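You operate a simulated robot arm through the tools that you are given. There is no shell and no other tool.

You run a simulated robot arm. Do the job below in one go: nothing can be reset, and whatever is moved stays where it is left.

## Task
Put things in order on the beech table. At the end: the brown belt from the beech table stands where the grey paper ball stood; the blue clothes peg from the beech table stands where the green small towel stood; the grey paper ball from the beech table stands where the blue clothes peg stood; the green small towel from the beech table stands on top of the blue hardback book (marked "LAKES"); whatever was shut is shut again. Leave all else as you found it, and nothing knocked over.

It is judged by the outcome, as a careful person would: the job done as asked, and still so three seconds after it is handed in. It fails if anything else is knocked over, pushed out of place, dropped, spilled or broken. Flat cloth is picked up by pressing the open fingertips on it (5 to 10 N) and closing them slowly along it; thin cloth reads only 2 to 8 mm in the jaws.

## Robot
A 7-joint arm with a two-finger parallel gripper, fixed in place. Base frame: the origin is at the foot of the arm, x ahead of it, y to its left, z up; the work surface is at about z = 850. Units: mm, rad, N and s.
With the tool pointing down near the work surface it reaches from about 240 to 680 mm from the base axis. Its first joint turns from -1.152 to 1.152 rad. Payload 2.4 kg.
Tool frame: the origin (TCP) lies between the finger pads and is the grasp point; the fingertips stand 30 mm ahead of it; z points along the fingers, y is the line along which they close. The gripper opens to 94 mm. The fingers are 28 mm wide and 10 mm thick; the gripper's body (50 by 96 mm) begins 55 mm behind the TCP.
Orientation is told as [roll, pitch, yaw] about the base's x, y, z axes, in that order, counted from this pose: with the fingers straight down and closing along the base's y, the tool's x points along the base's -x, its y along +y and its z along -z.

## Interface
- The arm moves only by the tool servo_tool. Its argument "moves" is a list of rows, each an object of numbers (a shift or turn left out is 0, a gripper value left out holds the last): "gripper": the gripper command, from -1 (fully open) to 1 (shut), values between in proportion; "tx", "ty", "tz": the shift along the tool's x, y, z in units of 25 mm (1.0 is 25 mm); "rx", "ry", "rz": the turn, a rotation vector about the tool's x, y, z in units of 5 degrees (1.0 is 5 degrees). In form: [{"gripper": .., "tx": .., "ty": .., "tz": .., "rx": .., "ry": .., "rz": ..}, ...]. A call has 1 to 20 rows; each row shifts and turns the commanded pose from where the row before left it, along the tool's axes as they then stand. A call with a number of a shift or a turn outside -1 to 1 is refused whole. Rows are played at 5 a second. More than 50 mm and 0.15 rad between two rows, or a gripper value outside its range, and nothing of the call is played. Where a pose cannot be reached the arm comes as near as it can. A force on the tool above 40 N (or 10 N above the force at the start of the call, whichever is more), or a blocked arm, ends the call early, and 0.2 s more pass. The fingers move at their own pace (about 153 mm/s each) and stop on an object; they squeeze with about 34 N. The grip force told is the motor's: it shows also when the fingers shut on nothing. Time passes only in rows, and 0.2 s behind the last, so rows that do not move let the fingers close. It gives the time, the measured TCP pose, the force on the tool (base axes), the opening and the grip force at its end, in the units of the frame above (readings bear some noise), with the torque about the TCP (base axes, N m) and any sound that the robot's microphone picked up, and new pictures: "views" is both (left out), scene, wrist or none.
- Cameras (640 x 400 px; columns grow to the right, rows downward): "scene" is fixed at [30.9, 469.5, 1438.9]; the picture's right is [-0.81, -0.59, 0.00], its down [-0.36, 0.50, -0.79] and it looks along [0.47, -0.64, -0.62] (base axes); focal length 344 px, centre (320, 200). "wrist" rides on the gripper at [76, 14, -102] in the tool frame; the picture's right is [-0.18, 0.98, 0.00], its down [-0.75, -0.14, -0.64] and it looks along [-0.63, -0.12, 0.77] (tool axes); focal length 243 px, centre (320, 200). There is no depth. A picture from a camera that has moved, and an enlarged one, comes with that camera's place and axes in the base frame and with its lens.
- zoom(camera, box): a new picture of the part [left, top, right, bottom] of that camera's present view, enlarged. It takes no simulated time.
- sign_off(): hands the job in; it is judged then, once.

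Nothing tells you positions but the pictures and the camera data. Unless the task says otherwise, let go and move clear before handing in.

The tools are called after "Emit:" as name(argument=value, ...) on one line, values as JSON. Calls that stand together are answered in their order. servo_tool: Moves the arm, as the interface text tells. Its arguments: {"type":"object","properties":{"moves":{"type":"array","items":{"type":"object","properties":{"gripper":{"type":"number"},"tx":{"type":"number"},"ty":{"type":"number"},"tz":{"type":"number"},"rx":{"type":"number"},"ry":{"type":"number"},"rz":{"type":"number"}}}},"views":{"type":"string","enum":["both","scene","wrist","none"]}},"required":["moves"]} The other tools are called the same way: zoom (camera, box) takes an enlarged picture of a part of a camera's view; sign_off () hands the job in.

At the start:

```text
time_s: 0.0
tool_pos: [464.8, -89.6, 1171.5]
tool_rot: [0.001, 0.0, 0.001]
contact_force: [0.2, 0.6, 0.5]
moment: [-0.01, 0.0, 0.04]
grip_width: 94.1
grip_force: 0.1
```

scene: 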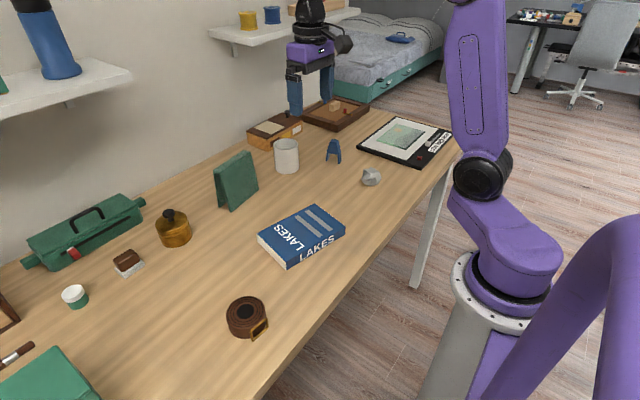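
wrist: 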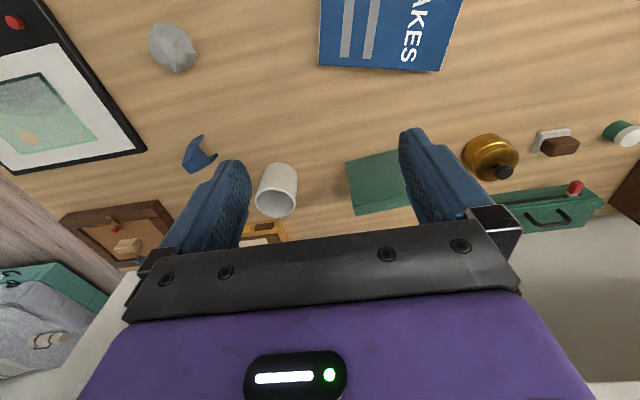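

I see the table with the belt, book, paper ball, peg and several green things. I'll look closer to tell which one is the towel.

Emit:
zoom(camera="scene", box=[320, 90, 480, 190])

Emit:
zoom(camera="scene", box=[200, 80, 360, 220])

Emit:
zoom(camera="scene", box=[0, 180, 240, 400])

Emit:
zoom(camera="scene", box=[200, 190, 360, 350])

Emit:
zoom(camera="wrist", box=[0, 0, 320, 200])

Emit:
zoom(camera="wrist", box=[320, 60, 640, 260])

```text
4.00 times, centred on (400, 140) of scene
camera zoom: at [30.9, 469.5, 1438.9], right [-0.81, -0.59, 0.0], down [-0.36, 0.5, -0.79], along [0.47, -0.64, -0.62], focal length 1375 px, centre (0, 440)
```

zoom: 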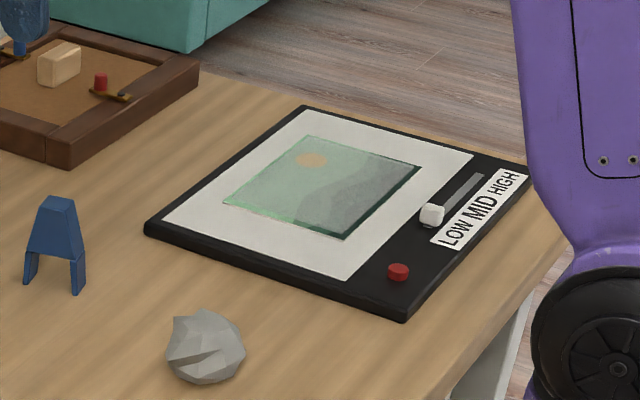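

```text
2.86 times, centred on (280, 150) of scene
camera zoom: at [30.9, 469.5, 1438.9], right [-0.81, -0.59, 0.0], down [-0.36, 0.5, -0.79], along [0.47, -0.64, -0.62], focal length 982 px, centre (434, 343)
```

zoom: 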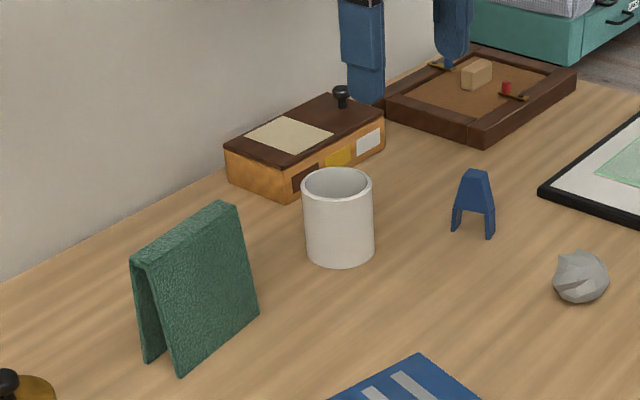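

```text
1.82 times, centred on (120, 290) of scene
camera zoom: at [30.9, 469.5, 1438.9], right [-0.81, -0.59, 0.0], down [-0.36, 0.5, -0.79], along [0.47, -0.64, -0.62], focal length 625 px, centre (684, 36)
```

zoom: 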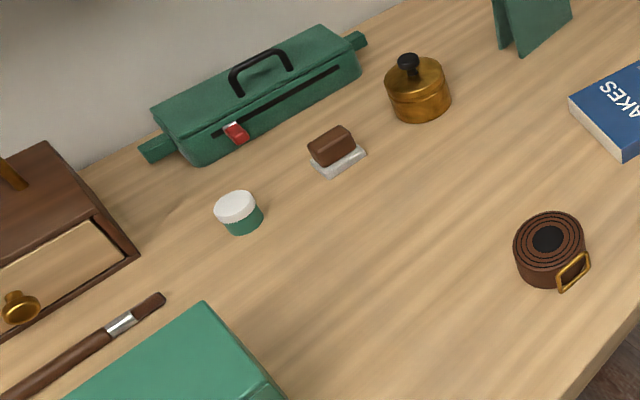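

```text
2.50 times, centred on (280, 270) of scene
camera zoom: at [30.9, 469.5, 1438.9], right [-0.81, -0.59, 0.0], down [-0.36, 0.5, -0.79], along [0.47, -0.64, -0.62], focal length 859 px, centre (420, 25)
```

zoom: 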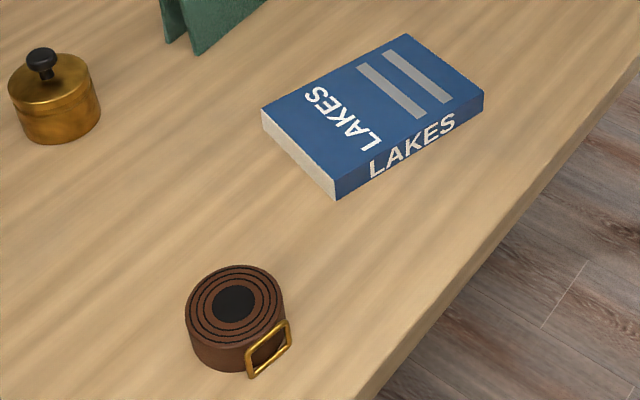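

```text
2.00 times, centred on (160, 100) of wrist
camera zoom: at [388.7, -75.1, 1274.9], right [0.18, 0.98, 0.0], down [0.75, -0.14, 0.64], along [0.63, -0.12, -0.77], focal length 485 px, centre (640, 400)
```

zoom: 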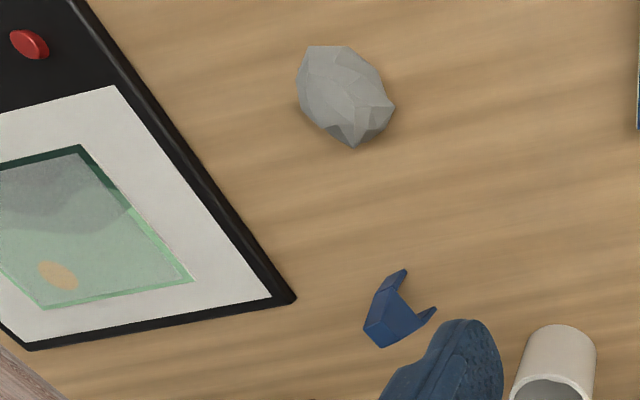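

```text
2.00 times, centred on (480, 160) of wrist
camera zoom: at [388.7, -75.1, 1274.9], right [0.18, 0.98, 0.0], down [0.75, -0.14, 0.64], along [0.63, -0.12, -0.77], focal length 485 px, centre (0, 280)
```

zoom: 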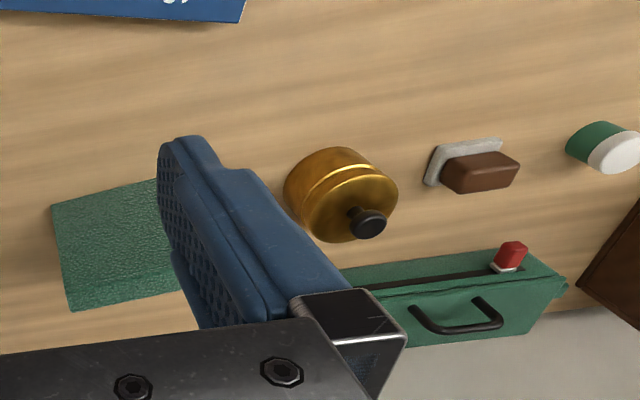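

The green towel stands as a tent near (655, -10), with its ridge along y at about z 975. The book is centred near (424, 9), the peg near (575, -345), the ball near (405, -293) and the belt near (363, 251). I'll move above the towel and turn the gripper to close across its ridge.

Emit:
servo_tool(moves=[{"gripper": -1, "tx": -1, "ty": 0.45}, {"tx": -1, "ty": 0.45}, {"tx": -1, "ty": 0.45}, {"tx": -1, "ty": 0.45}, {"tx": -1, "ty": 0.45}, {"tx": -1, "ty": 0.45}, {"tx": -1, "ty": 0.45}, {"rz": 1}, {"rz": 1}, {"rz": 1}, {"rz": 1}, {"rz": 1}, {"rz": 1}, {"rz": 1}, {"rz": 1}, {"rz": 1}, {"rz": 1}])

Emit:
servo_tool(moves=[{"rz": 1}, {"rz": 1}, {"rz": 1}, {"rz": 1}, {"rz": 1}, {"rz": 1}, {"rz": 1}, {"rz": 1}, {}])

```text
time_s: 3.6
tool_pos: [637.5, -10.7, 1170.8]
tool_rot: [0.002, 0.0, -0.874]
contact_force: [-1.2, 0.3, 0.6]
moment: [0.01, 0.01, -0.01]
grip_width: 94.3
grip_force: 0.1
camera wrist: at [601.2, 56.5, 1274.8], right [0.87, 0.49, 0.0], down [0.37, -0.67, 0.64], along [0.31, -0.56, -0.77], focal length 243 px, centre (320, 200)
```

scene: 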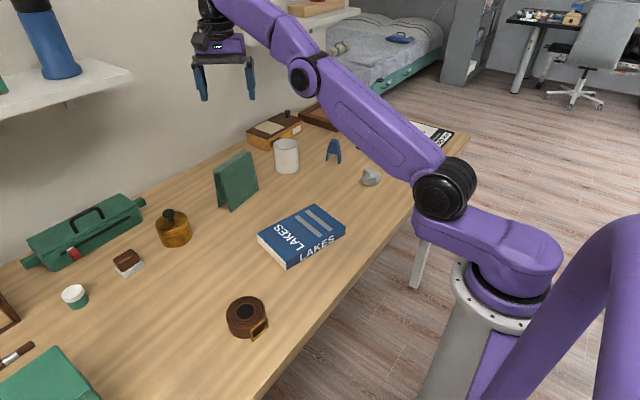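
wrist: 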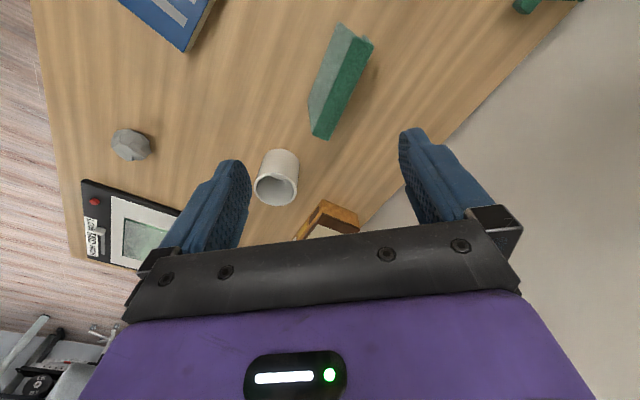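

```text
time_s: 5.6
tool_pos: [637.8, -11.0, 1169.1]
tool_rot: [0.001, 0.001, -1.573]
contact_force: [0.0, -0.4, 0.6]
moment: [-0.01, -0.01, -0.02]
grip_width: 94.1
grip_force: 0.0
camera wrist: at [653.8, 65.2, 1274.4], right [0.98, -0.19, 0.0], down [-0.14, -0.75, 0.64], along [-0.12, -0.63, -0.77], focal length 243 px, centre (320, 200)
```

scene: 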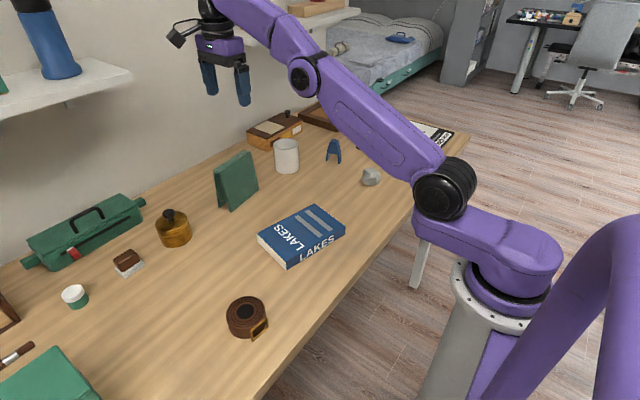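
wrist: 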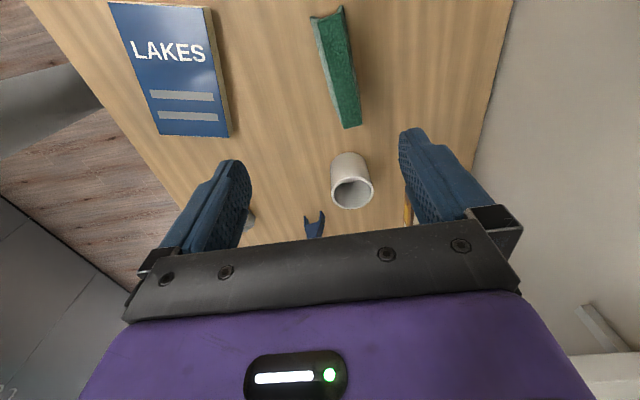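

Emit:
zoom(camera="wrist", box=[260, 0, 420, 140])

Emit:
zoom(camera="wrist", box=[80, 0, 260, 140])

Emit:
zoom(camera="wrist", box=[270, 140, 430, 240])

```text
2.86 times, centred on (340, 70) of wrist
camera zoom: at [653.8, 65.2, 1274.4], right [0.98, -0.19, 0.0], down [-0.14, -0.75, 0.64], along [-0.12, -0.63, -0.77], focal length 693 px, centre (263, 571)
```

zoom: 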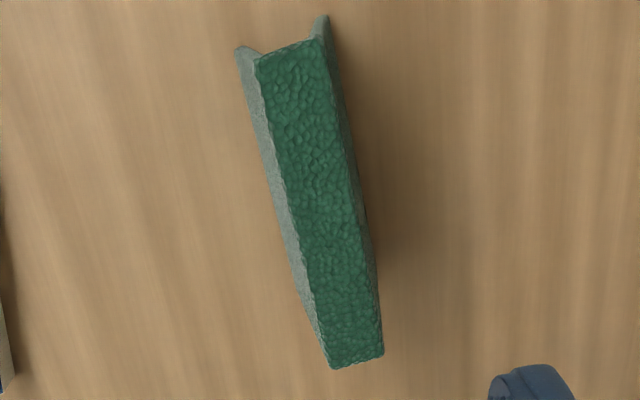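

```text
2.86 times, centred on (170, 70) of wrist
camera zoom: at [653.8, 65.2, 1274.4], right [0.98, -0.19, 0.0], down [-0.14, -0.75, 0.64], along [-0.12, -0.63, -0.77], focal length 693 px, centre (749, 571)
```

zoom: 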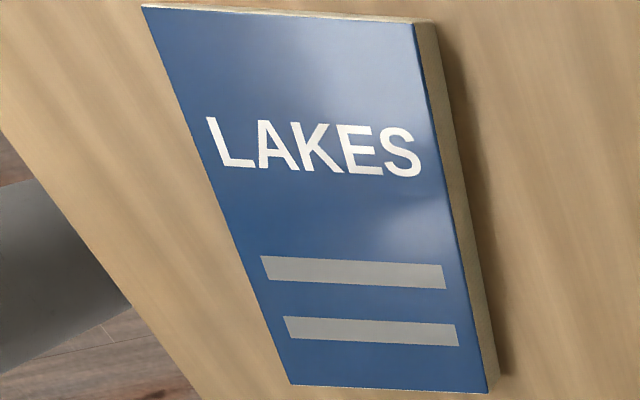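

```text
4.00 times, centred on (350, 190) of wrist
camera zoom: at [653.8, 65.2, 1274.4], right [0.98, -0.19, 0.0], down [-0.14, -0.75, 0.64], along [-0.12, -0.63, -0.77], focal length 970 px, centre (200, 240)
```

zoom: 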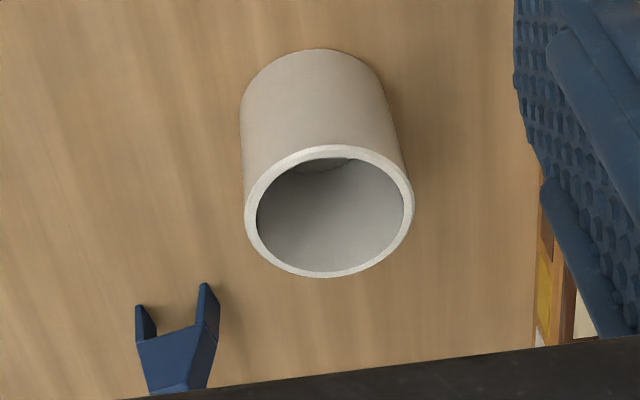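

The towel's flat ridge is about 24 mm wide and 119 mm long, centred near (665, -11) and turned about 6°. I'll align the gripper to it and come down partway.

Emit:
servo_tool(moves=[{"rz": -0.6, "ty": 0.5}, {"rz": -0.56, "ty": 0.6, "tx": -0.1}, {"tz": 1}, {"tz": 1}, {"tz": 1}, {"tz": 1}, {"tz": 1}, {}])

```text
time_s: 7.4
tool_pos: [635.3, -7.0, 1044.8]
tool_rot: [0.001, -0.001, -1.471]
contact_force: [0.4, -0.1, 0.0]
moment: [-0.04, -0.01, 0.01]
grip_width: 94.0
grip_force: 0.0
out of reach, approached as far as the arm can: row 1, 2
camera wrist: at [643.2, 68.5, 1149.1], right [1.0, -0.08, 0.0], down [-0.07, -0.76, 0.64], along [-0.05, -0.64, -0.77], focal length 243 px, centre (320, 200)
```

scene: 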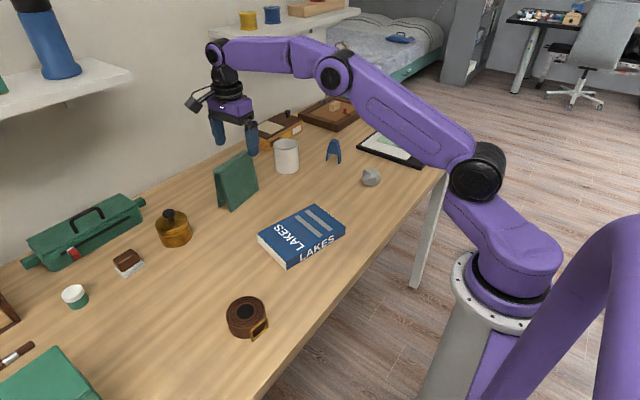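
wrist: 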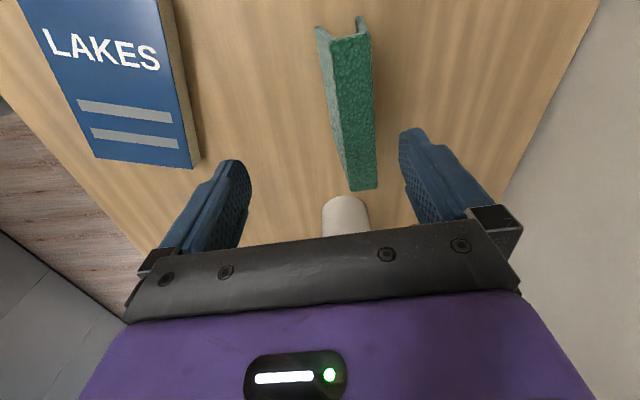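

Emit:
servo_tool(moves=[{"ty": 0.6, "tz": 0.4}, {"ty": 0.6, "tx": -0.15}, {}])

```text
time_s: 8.2
tool_pos: [667.1, -7.8, 1035.3]
tool_rot: [0.0, 0.0, -1.469]
contact_force: [0.3, 0.2, 0.0]
moment: [0.01, 0.02, 0.04]
grip_width: 94.0
grip_force: 0.1
camera wrist: at [673.5, 67.6, 1139.3], right [1.0, -0.08, 0.0], down [-0.06, -0.76, 0.64], along [-0.05, -0.64, -0.77], focal length 243 px, centre (320, 200)
```

scene: 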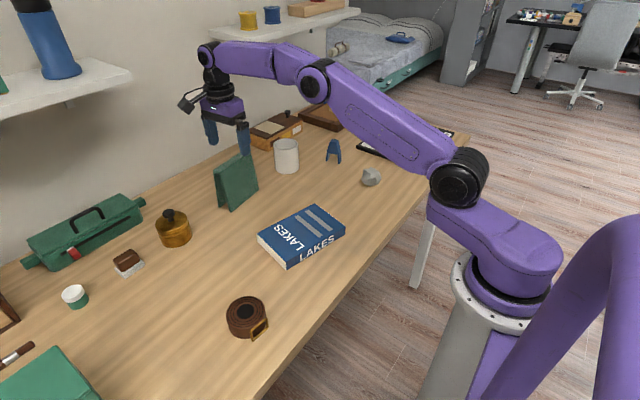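
wrist: 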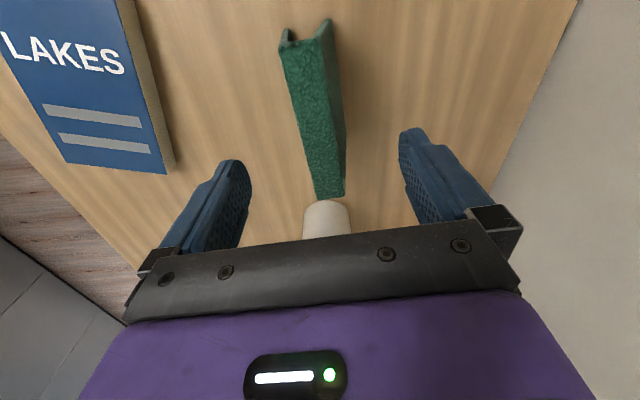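

The gripper is now centred over the ridge. I'll go down 80 mm and close.

Emit:
servo_tool(moves=[{"tz": 0.8}, {"tz": 0.8}, {"tz": 0.8}, {"tz": 0.8}, {}])

```text
time_s: 9.4
tool_pos: [666.3, -8.9, 954.2]
tool_rot: [-0.001, -0.002, -1.469]
contact_force: [0.3, -0.4, 0.3]
moment: [0.02, 0.0, -0.01]
grip_width: 94.0
grip_force: 0.1
camera wrist: at [673.1, 67.8, 1058.4], right [1.0, -0.08, 0.0], down [-0.06, -0.76, 0.64], along [-0.05, -0.64, -0.77], focal length 243 px, centre (320, 200)
```

scene: 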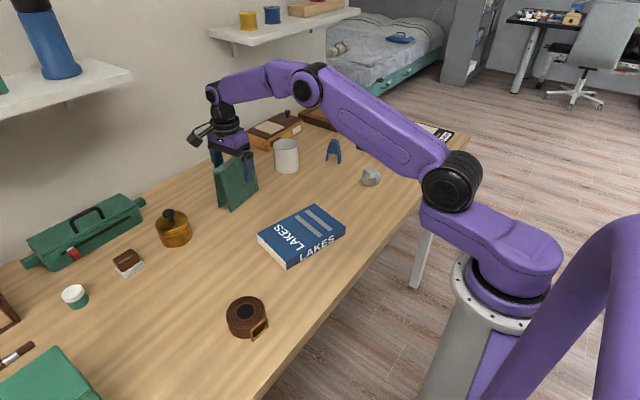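
wrist: 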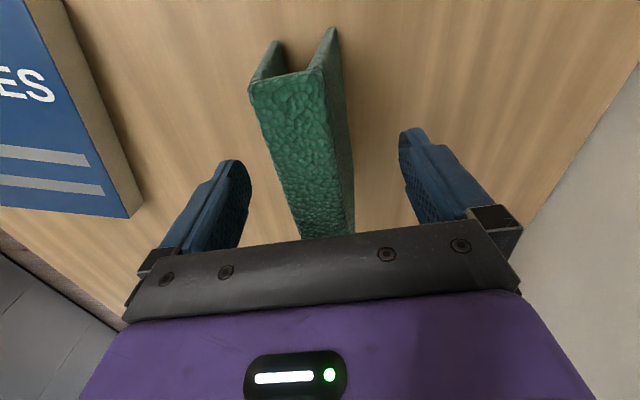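

Emit:
servo_tool(moves=[{"gripper": -0.6}, {"gripper": -0.3}, {"gripper": 0}, {"gripper": 0.3}, {"gripper": 0.6}, {"gripper": 1}, {}, {}])

```text
time_s: 11.2
tool_pos: [666.2, -10.1, 955.4]
tool_rot: [-0.001, 0.0, -1.47]
contact_force: [-0.8, 0.0, 1.1]
moment: [-0.01, 0.08, -0.03]
grip_width: 32.8
grip_force: 33.8
camera wrist: at [673.1, 67.7, 1058.8], right [1.0, -0.08, 0.0], down [-0.06, -0.76, 0.64], along [-0.05, -0.64, -0.77], focal length 243 px, centre (320, 200)
```

scene: 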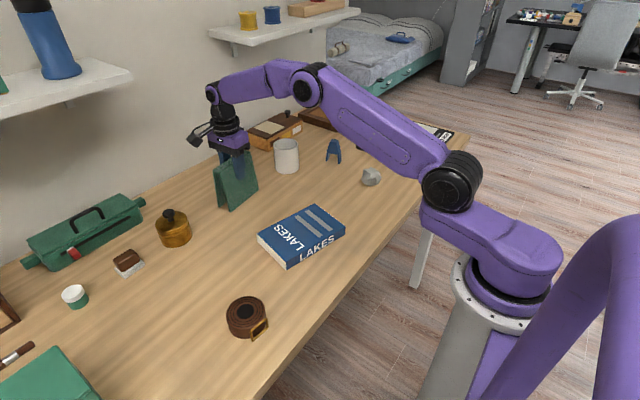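
wrist: 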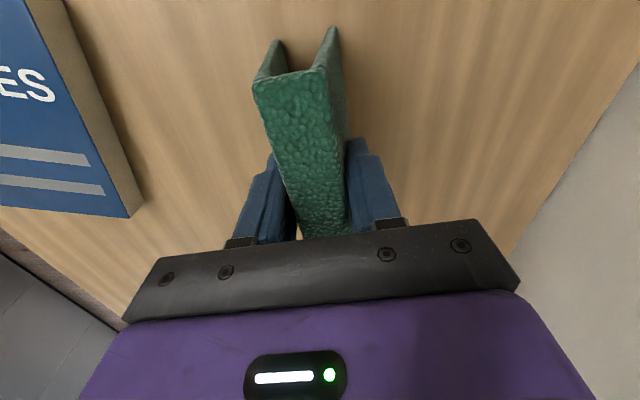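

The towel is held, 33 mm wide in the jaws, and behaves as a stiff tent. I'll lift it, carry it over the book's centre near (424, 10), and turn it parallel to the book's long side.

Emit:
servo_tool(moves=[{"tz": -0.6}, {"tz": -0.8}, {"tz": -1}, {"ty": -0.955, "tx": 0.179}, {"ty": -0.955, "tx": 0.179}, {"ty": -0.955, "tx": 0.179}, {"ty": -0.955, "tx": 0.179}, {"ty": -0.955, "tx": 0.179}, {"ty": -0.955, "tx": 0.179}, {"ty": -0.955, "tx": 0.179}, {"ty": -0.955, "tx": 0.179}, {"ty": -0.955, "tx": 0.179}, {"ty": -0.955, "tx": 0.179}, {"rz": 0.99}, {"rz": 0.99}, {"rz": 0.99}, {"rz": 0.99}, {}])

```text
time_s: 15.0
tool_pos: [423.6, 12.7, 1015.2]
tool_rot: [0.003, -0.001, -1.819]
contact_force: [-0.1, -0.3, -0.3]
moment: [0.02, -0.04, -0.01]
grip_width: 33.1
grip_force: 34.2
camera wrist: at [456.7, 81.5, 1119.1], right [0.91, -0.42, 0.0], down [-0.32, -0.7, 0.64], along [-0.27, -0.58, -0.77], focal length 243 px, centre (320, 200)
```

scene: 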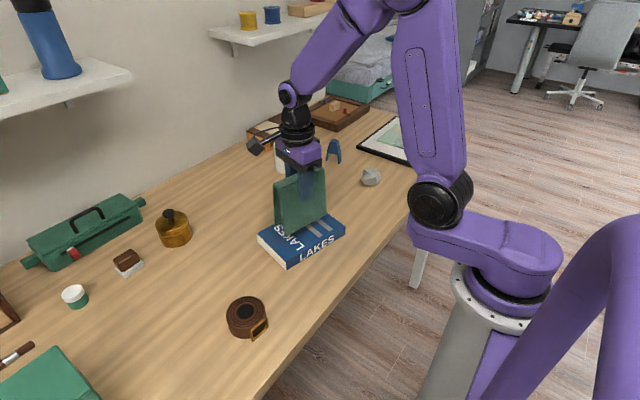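
wrist: 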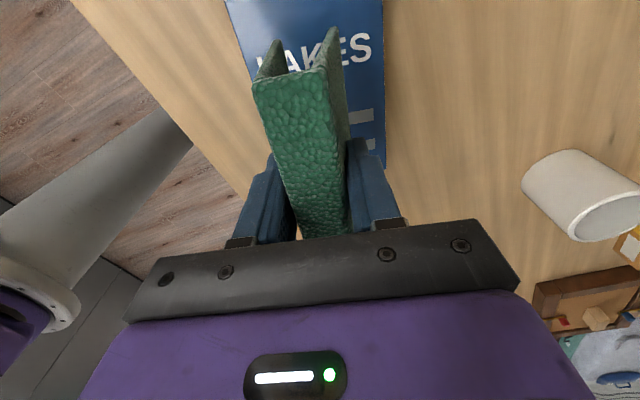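

The towel hangs over the middle of the book. I'll lower it gently until it touches.

Emit:
servo_tool(moves=[{"tz": 0.4}, {"tz": 0.4}, {"tz": 0.2}, {}], views="scene")

Emit:
servo_tool(moves=[{"tz": 0.1}, {"tz": 0.06}, {}], views="scene")

Emit:
zoom(camera="scene", box=[240, 140, 370, 280])

```text
time_s: 16.0
tool_pos: [423.5, 11.9, 989.3]
tool_rot: [0.001, 0.0, -1.814]
contact_force: [0.1, -0.5, -1.1]
moment: [-0.02, -0.04, -0.04]
grip_width: 32.7
grip_force: 33.9
```

scene: 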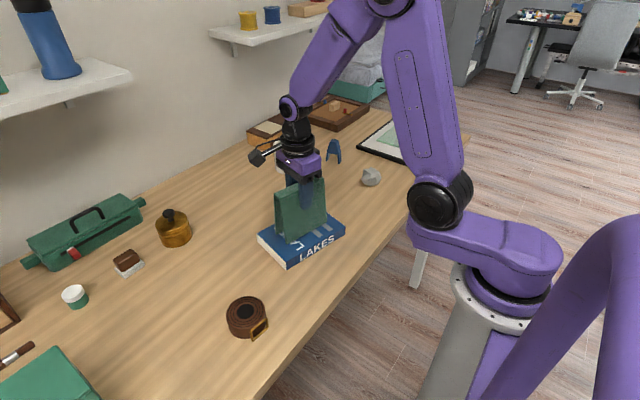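

```text
time_s: 16.8
tool_pos: [422.9, 11.2, 986.0]
tool_rot: [-0.001, -0.001, -1.816]
contact_force: [-0.4, 0.1, -1.1]
moment: [-0.02, 0.01, 0.0]
grip_width: 33.1
grip_force: 34.8
```

scene: 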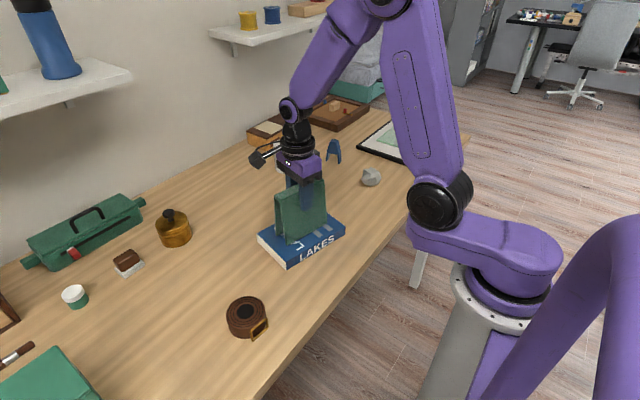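

```text
2.86 times, centred on (305, 210) of scene
camera zoom: at [30.9, 469.5, 1438.9], right [-0.81, -0.59, 0.0], down [-0.36, 0.5, -0.79], along [0.47, -0.64, -0.62], focal length 982 px, centre (363, 171)
```

zoom: 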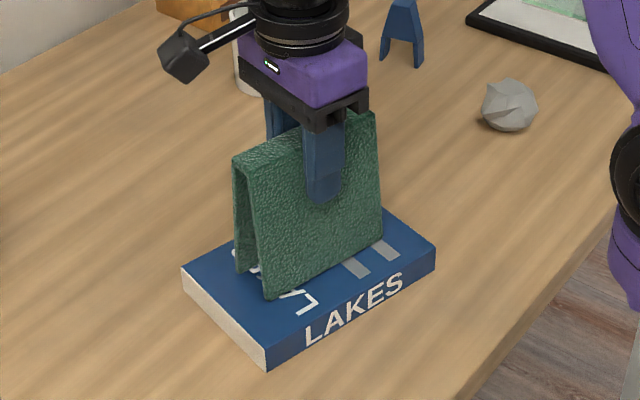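

Emit:
servo_tool(moves=[{"tz": 0.1}, {}], views="none")

Emit:
servo_tool(moves=[{"tz": 0.08}, {}], views="none")

```text
time_s: 17.4
tool_pos: [423.6, 11.7, 983.8]
tool_rot: [0.002, 0.001, -1.815]
contact_force: [0.0, -0.2, -1.4]
moment: [0.04, 0.0, 0.0]
grip_width: 33.0
grip_force: 33.9
```

```text
time_s: 18.0
tool_pos: [423.5, 11.1, 982.4]
tool_rot: [0.003, 0.001, -1.814]
contact_force: [-4.2, -0.5, 25.3]
moment: [-0.08, 0.51, -0.02]
grip_width: 33.0
grip_force: 33.9
```

It has touched, and the force reads 25 N. I'll ease up a hair and release slowly.

Emit:
servo_tool(moves=[{"tz": -0.05}, {}], views="none")

```text
time_s: 18.6
tool_pos: [424.7, 11.7, 983.1]
tool_rot: [0.001, 0.001, -1.816]
contact_force: [0.0, 1.1, 4.5]
moment: [0.1, -0.18, -0.03]
grip_width: 32.8
grip_force: 34.0
```

Emit:
servo_tool(moves=[{"gripper": 0.2}, {"gripper": 0}, {"gripper": -0.5}, {"gripper": -1}, {}, {"tz": -0.6}, {"tz": -1}, {"tz": -1}, {"tz": -1}, {"tz": -1}, {}])

```text
time_s: 21.0
tool_pos: [424.7, 11.4, 1096.7]
tool_rot: [0.001, -0.001, -1.816]
contact_force: [0.0, -0.4, 0.0]
moment: [0.03, -0.02, -0.01]
grip_width: 94.0
grip_force: 0.1
camera wrist: at [457.8, 82.1, 1202.1], right [0.91, -0.42, 0.0], down [-0.32, -0.7, 0.64], along [-0.27, -0.58, -0.77], focal length 243 px, centre (320, 200)
```

scene: 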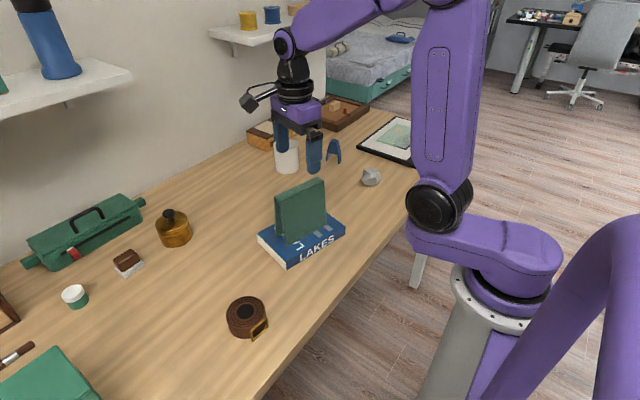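
wrist: 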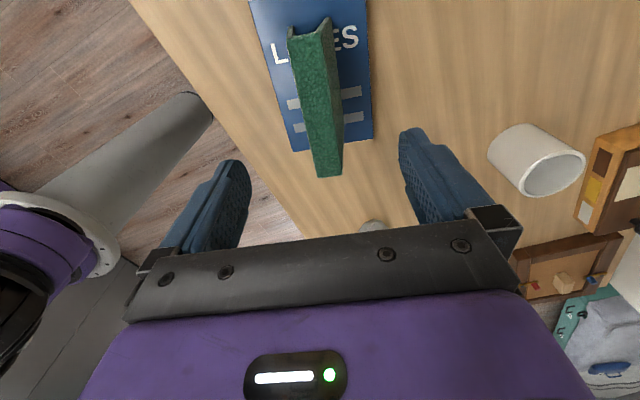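

The towel stands on the book. Next is the peg, near (570, -335), so I'll move over to it and turn the gripper back for a look.

Emit:
servo_tool(moves=[{"tx": -0.96, "ty": 0.67}, {"tx": -0.96, "ty": 0.67}, {"tx": -0.96, "ty": 0.67}, {"tx": -0.96, "ty": 0.67}, {"tx": -0.96, "ty": 0.67}, {"tx": -0.96, "ty": 0.67}, {"tx": -0.96, "ty": 0.67}, {"tx": -0.96, "ty": 0.67}, {"tx": -0.96, "ty": 0.67}, {"tx": -0.96, "ty": 0.67}, {"tx": -0.96, "ty": 0.67}, {"rz": -1}, {"rz": -1}, {"rz": -1}, {"rz": -1}, {"rz": -1}, {"rz": -1}, {"rz": -1}, {"rz": -1}], views="scene")

Emit:
servo_tool(moves=[{"rz": -1}, {"rz": -1}, {"rz": -1}, {"rz": -1}, {"rz": -1}, {"rz": -1}, {"rz": -1}, {"rz": -1}, {"rz": -1}, {"rz": -1}, {"rz": -1}, {"rz": -1}, {"rz": -1}, {}])

```text
time_s: 25.0
tool_pos: [539.9, -288.9, 1098.1]
tool_rot: [0.0, 0.001, -1.116]
contact_force: [0.3, -0.8, -1.4]
moment: [0.01, 0.04, 0.01]
grip_width: 94.2
grip_force: 0.1
```

scene: 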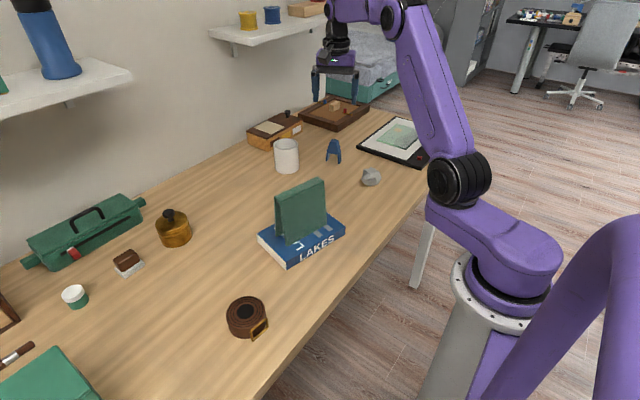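

```text
time_s: 28.0
tool_pos: [539.6, -289.7, 1098.4]
tool_rot: [0.0, 0.0, 0.02]
contact_force: [0.6, 0.5, 0.4]
moment: [0.0, -0.01, 0.02]
grip_width: 93.8
grip_force: 0.1
camera wrist: at [463.2, -276.8, 1201.6], right [0.17, 0.99, 0.0], down [0.76, -0.13, 0.64], along [0.63, -0.11, -0.77], focal length 243 px, centre (320, 200)
```

scene: 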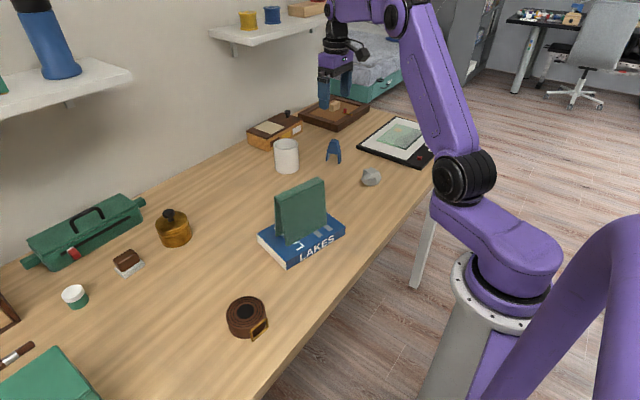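
wrist: 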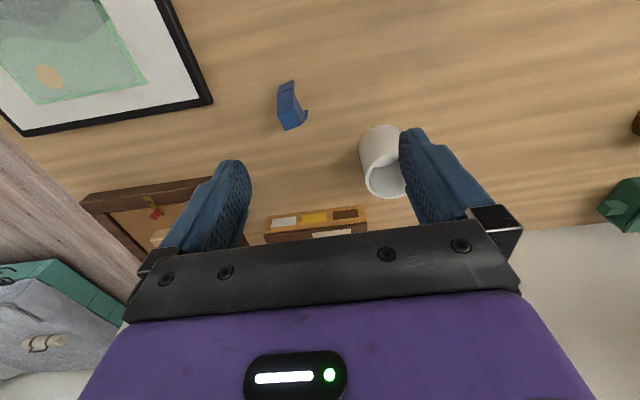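

Emit:
zoom(camera="wrist", box=[250, 60, 346, 140])

Emit:
zoom(camera="scene", box=[310, 130, 358, 170])

```text
5.00 times, centred on (298, 100) of wrist
camera zoom: at [463.2, -276.8, 1201.6], right [0.17, 0.99, 0.0], down [0.76, -0.13, 0.64], along [0.63, -0.11, -0.77], focal length 1213 px, centre (430, 700)
```

zoom: 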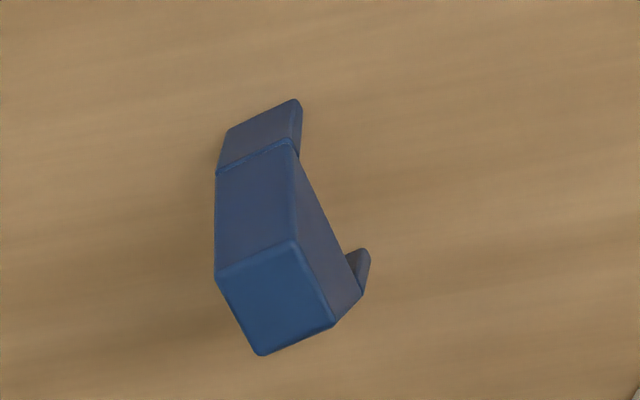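

```text
10.00 times, centred on (334, 150) of scene
camera zoom: at [30.9, 469.5, 1438.9], right [-0.81, -0.59, 0.0], down [-0.36, 0.5, -0.79], along [0.47, -0.64, -0.62], focal length 3438 px, centre (180, 700)
```

zoom: 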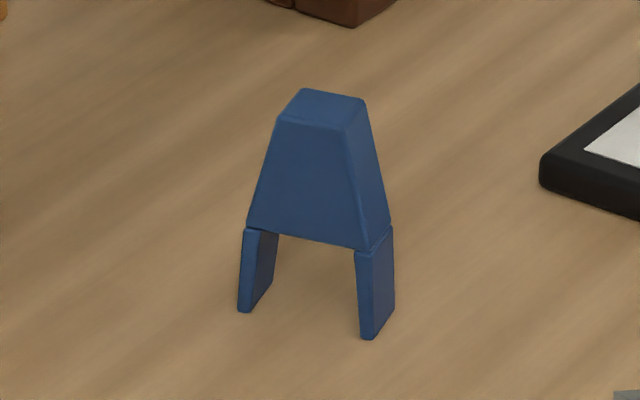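

The peg's head is about 21 × 20 mm on top, at (564, -331) and z 925, turned 14°. I'll grip it across its flat faces.

Emit:
servo_tool(moves=[{"rz": -0.86, "tz": 1}, {"rz": -0.86, "tz": 1}, {"rz": -0.86, "tz": 1}, {"tz": 1}, {"tx": -0.275, "ty": -0.92}, {"tx": -0.275, "ty": -0.92}, {}])

```text
time_s: 29.6
tool_pos: [564.5, -330.5, 999.5]
tool_rot: [0.0, 0.001, 0.243]
contact_force: [-0.1, -0.2, -0.3]
moment: [0.0, -0.01, 0.02]
grip_width: 93.9
grip_force: 0.0
camera wrist: at [487.4, -335.5, 1102.4], right [-0.06, 1.0, 0.0], down [0.77, 0.04, 0.64], along [0.64, 0.04, -0.77], focal length 243 px, centre (320, 200)
```

scene: 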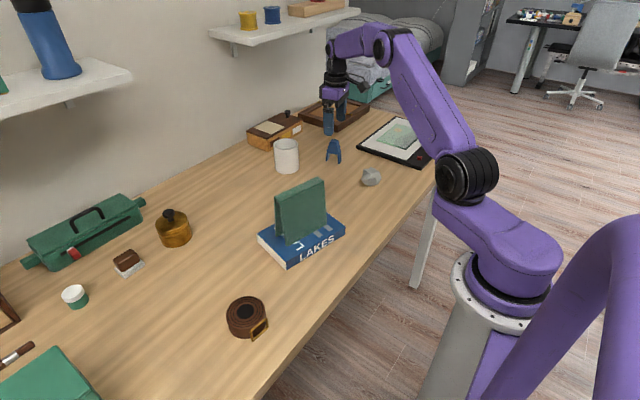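
wrist: 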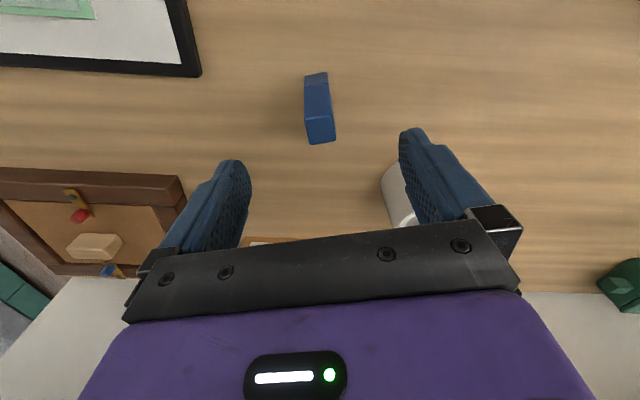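

The peg lies straight under the gripper. I'll descend and grip.

Emit:
servo_tool(moves=[{"tz": 1}, {"tz": 1}, {"tz": 1}, {"tz": 0.78}, {}, {"gripper": -0.3}, {"gripper": 0.2}, {"gripper": 0.6}, {"gripper": 1}, {}, {}])

```text
time_s: 32.0
tool_pos: [562.5, -330.4, 901.6]
tool_rot: [0.0, 0.0, 0.242]
contact_force: [0.2, 0.0, 0.4]
moment: [0.02, 0.01, 0.0]
grip_width: 25.3
grip_force: 33.4
camera wrist: at [487.1, -335.9, 1006.8], right [-0.06, 1.0, 0.0], down [0.77, 0.04, 0.64], along [0.64, 0.04, -0.77], focal length 243 px, centre (320, 200)
```

scene: 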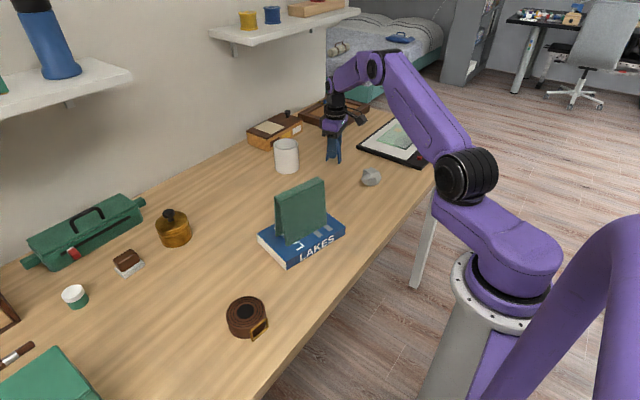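
wrist: 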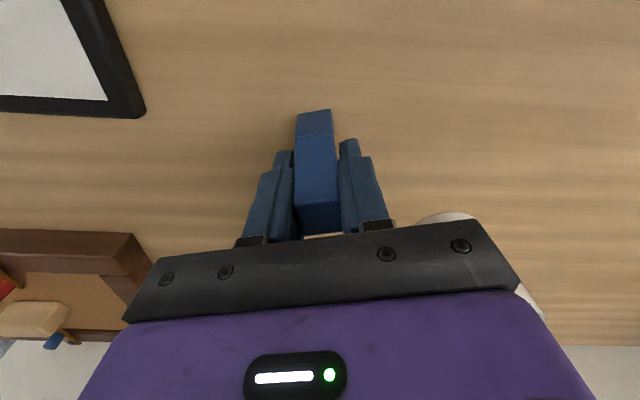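

The peg is held. I'll lift it and carry it around the near side of the mug to the towel's old spot at (665, -11).

Emit:
servo_tool(moves=[{"tz": -0.6}, {"tz": -0.8}, {"tz": -0.8}, {"tz": -0.8}, {"tx": -0.235, "ty": 0.95}, {"tx": -0.235, "ty": 0.95}, {"tx": -0.235, "ty": 0.95}, {"tx": -0.235, "ty": 0.95}, {"tx": -0.235, "ty": 0.95}, {"tx": -0.235, "ty": 0.95}, {"tx": -0.235, "ty": 0.95}, {"tx": -0.235, "ty": 0.95}, {"tx": -0.235, "ty": 0.95}, {"tx": -0.235, "ty": 0.95}, {"tx": -0.235, "ty": 0.95}, {"tx": -0.235, "ty": 0.95}, {"tx": -0.235, "ty": 0.95}, {}])

```text
time_s: 35.8
tool_pos: [565.7, -11.1, 977.9]
tool_rot: [0.0, -0.001, 0.243]
contact_force: [-0.1, 0.2, -0.5]
moment: [0.02, 0.03, -0.02]
grip_width: 25.3
grip_force: 33.7
camera wrist: at [487.5, -15.9, 1082.2], right [-0.06, 1.0, 0.0], down [0.77, 0.04, 0.64], along [0.64, 0.04, -0.77], focal length 243 px, centre (320, 200)
```

scene: 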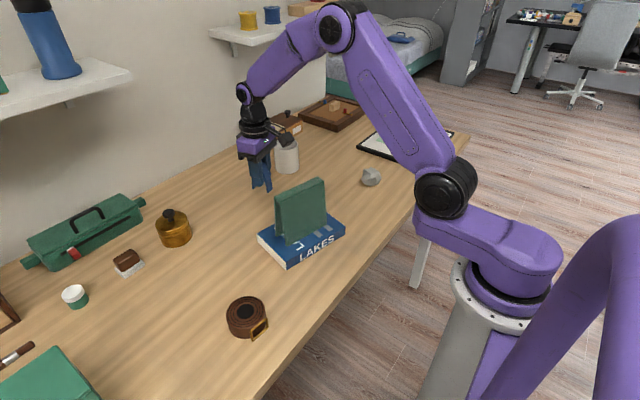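
wrist: 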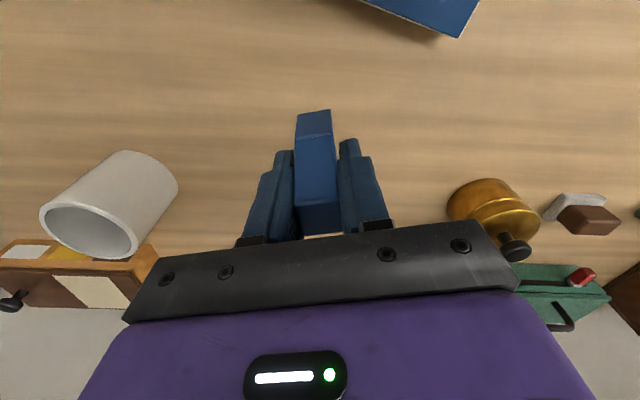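

Emit:
servo_tool(moves=[{"tx": -0.956, "ty": -0.236}, {"tx": -0.956, "ty": -0.236}, {"tx": -0.956, "ty": -0.236}, {"tx": -0.956, "ty": -0.236}, {}, {"tz": 0.8}, {"tz": 0.8}, {"tz": 0.6}, {}])

```text
time_s: 37.8
tool_pos: [662.5, -10.9, 923.3]
tool_rot: [-0.001, 0.001, 0.242]
contact_force: [0.1, -0.3, -0.7]
moment: [-0.03, 0.02, 0.02]
grip_width: 25.1
grip_force: 34.0
camera wrist: at [585.1, -16.0, 1027.2], right [-0.06, 1.0, 0.0], down [0.77, 0.04, 0.64], along [0.64, 0.04, -0.77], focal length 243 px, centre (320, 200)
```

scene: 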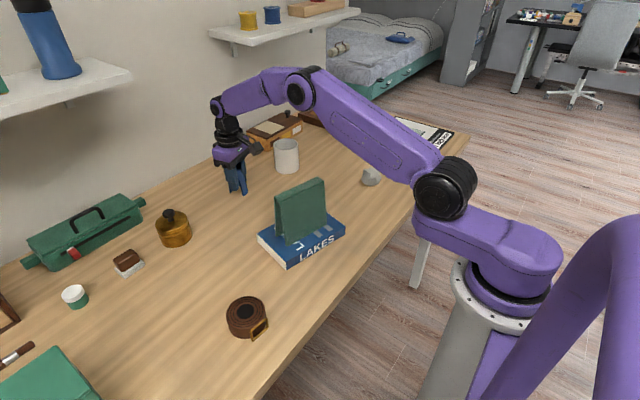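
wrist: 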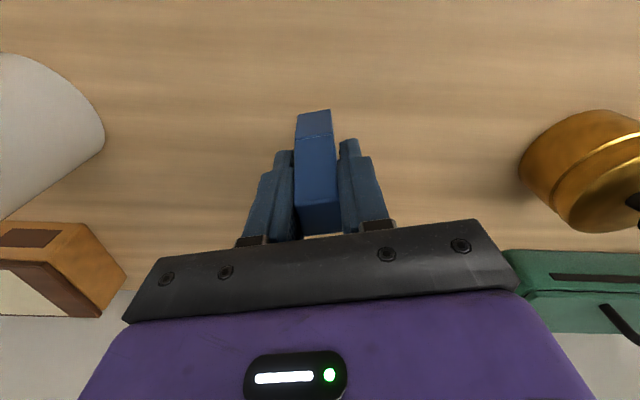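

Emit:
servo_tool(moves=[{"tz": 0.4, "tx": -0.08}, {"tz": 0.28}, {}], views="none")

Emit:
servo_tool(moves=[{"tz": 0.08}, {}], views="none")

Emit:
servo_tool(moves=[{"tz": 0.06}, {}], views="scene")

```text
time_s: 38.6
tool_pos: [663.9, -11.3, 907.0]
tool_rot: [0.0, -0.002, 0.242]
contact_force: [-0.5, 0.3, -0.7]
moment: [0.0, 0.0, 0.0]
grip_width: 25.1
grip_force: 33.8
```

```text
time_s: 39.2
tool_pos: [664.5, -10.8, 904.4]
tool_rot: [0.0, 0.0, 0.242]
contact_force: [-0.1, 0.8, -0.3]
moment: [0.01, 0.0, -0.05]
grip_width: 25.0
grip_force: 33.8
```

```text
time_s: 39.8
tool_pos: [664.8, -11.7, 902.8]
tool_rot: [0.0, 0.001, 0.242]
contact_force: [-0.5, -0.3, -0.1]
moment: [0.0, -0.03, 0.0]
grip_width: 25.2
grip_force: 33.9
```

scene: 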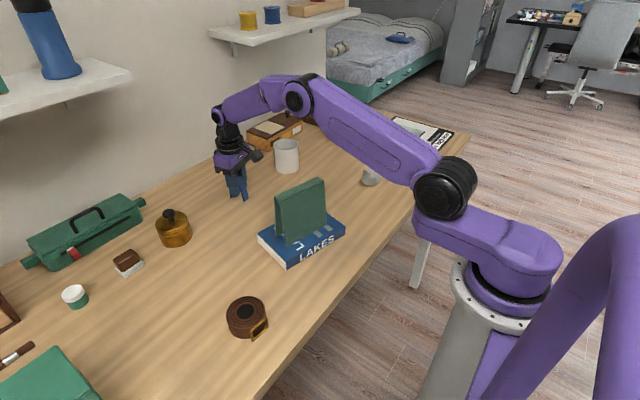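

Emit:
servo_tool(moves=[{"tz": 0.05}, {}], views="none")

```text
time_s: 40.4
tool_pos: [663.8, -12.1, 901.7]
tool_rot: [0.001, -0.001, 0.243]
contact_force: [-3.8, -0.4, 10.0]
moment: [-0.03, 0.16, -0.01]
grip_width: 25.2
grip_force: 34.0
```

The peg has touched the table, so I'll release and back straight up.

Emit:
servo_tool(moves=[{"gripper": 0.3}, {"gripper": 0.1}, {"gripper": -0.3}, {"gripper": -0.7}, {}, {"tz": -0.5}, {"tz": -0.8}, {"tz": -1}, {"tz": -1}, {"tz": -1, "tx": 0.5}, {"tx": 1}, {"tx": 1}, {"tx": 1}, {"tx": 1}, {}])

Emit:
zoom(camera="scene", box=[200, 120, 360, 260])

```text
time_s: 43.6
tool_pos: [555.9, -38.1, 1010.3]
tool_rot: [0.001, -0.002, 0.242]
contact_force: [0.1, 0.5, -0.3]
moment: [0.02, -0.01, 0.01]
grip_width: 79.7
grip_force: 0.1
camera wrist: at [478.5, -42.8, 1113.3], right [-0.06, 1.0, 0.0], down [0.77, 0.04, 0.64], along [0.64, 0.04, -0.77], focal length 243 px, centre (320, 200)
```

scene: 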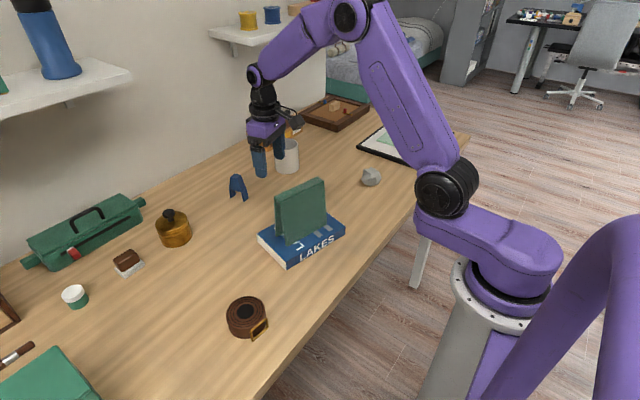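
wrist: 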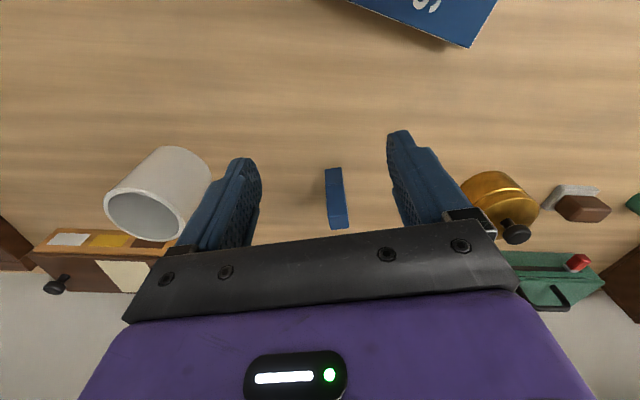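

```text
2.86 times, centred on (280, 190) of scene
camera zoom: at [30.8, 469.4, 1438.9], right [-0.81, -0.59, 0.0], down [-0.36, 0.5, -0.79], along [0.47, -0.64, -0.62], focal length 982 px, centre (434, 229)
```

zoom: 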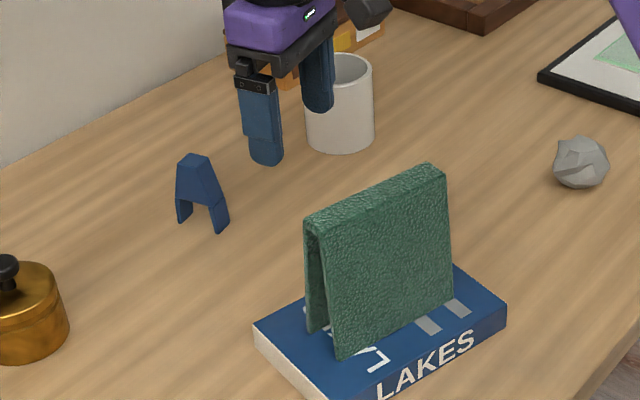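

The peg stands where the towel was. Next is the paper ball near (405, -293).

Emit:
servo_tool(moves=[{"gripper": -1, "tz": -1, "tx": 0.9, "ty": -0.795}, {"tx": 0.9, "ty": -0.795}, {"tx": 0.9, "ty": -0.795}, {"tx": 0.9, "ty": -0.795}, {"tx": 0.9, "ty": -0.795}, {"tx": 0.9, "ty": -0.795}, {"tx": 0.9, "ty": -0.795}, {"tx": 0.9, "ty": -0.795}, {"tx": 0.9, "ty": -0.795}, {"tx": 0.9, "ty": -0.795}, {}])

Emit:
zoom(camera="scene", box=[340, 150, 404, 206])

Emit:
zoom(camera="wrist", box=[240, 50, 400, 190])

```text
time_s: 46.0
tool_pos: [384.2, -286.0, 1035.0]
tool_rot: [0.001, -0.001, 0.243]
contact_force: [0.2, 0.3, 0.2]
moment: [0.02, 0.0, 0.01]
grip_width: 93.8
grip_force: 0.0
camera wrist: at [306.8, -291.1, 1138.6], right [-0.06, 1.0, 0.0], down [0.77, 0.04, 0.64], along [0.64, 0.04, -0.77], focal length 243 px, centre (320, 200)
```

scene: 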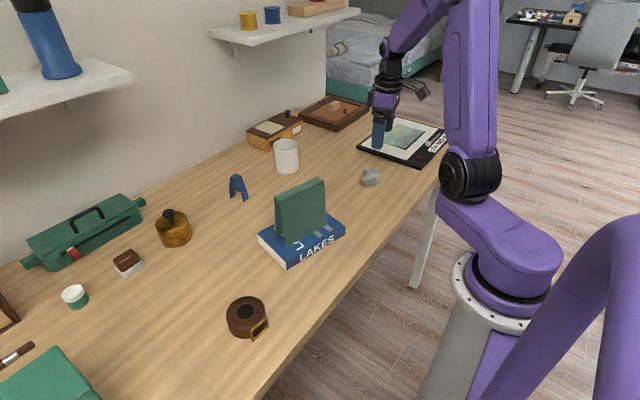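
wrist: 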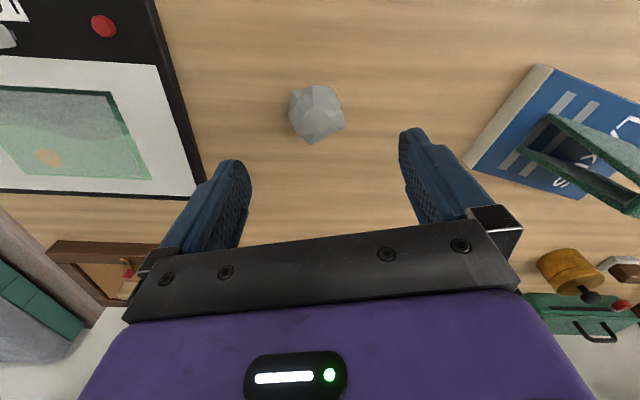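

```text
7.14 times, centred on (372, 178) of scene
camera zoom: at [30.9, 469.4, 1438.9], right [-0.81, -0.59, 0.0], down [-0.36, 0.5, -0.79], along [0.47, -0.64, -0.62], focal length 2455 px, centre (-51, 357)
```

zoom: 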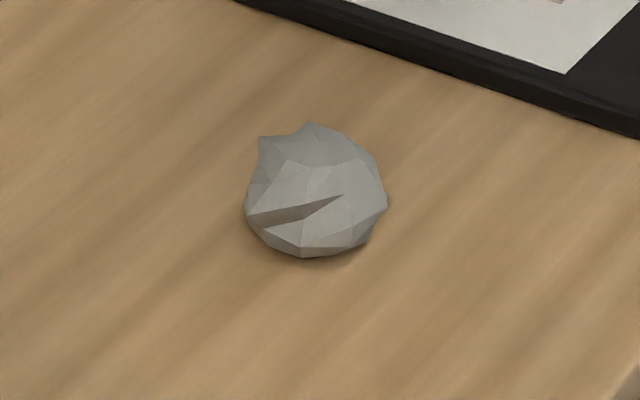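

```text
2.86 times, centred on (320, 120) of wrist
camera zoom: at [306.8, -291.1, 1138.6], right [-0.06, 1.0, 0.0], down [0.77, 0.04, 0.64], along [0.64, 0.04, -0.77], focal length 693 px, centre (320, 429)
```

zoom: 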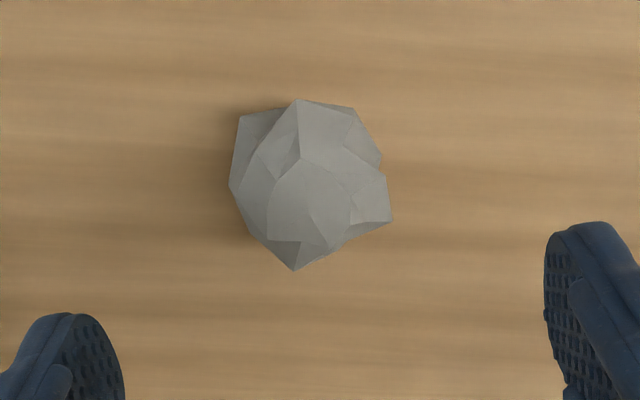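

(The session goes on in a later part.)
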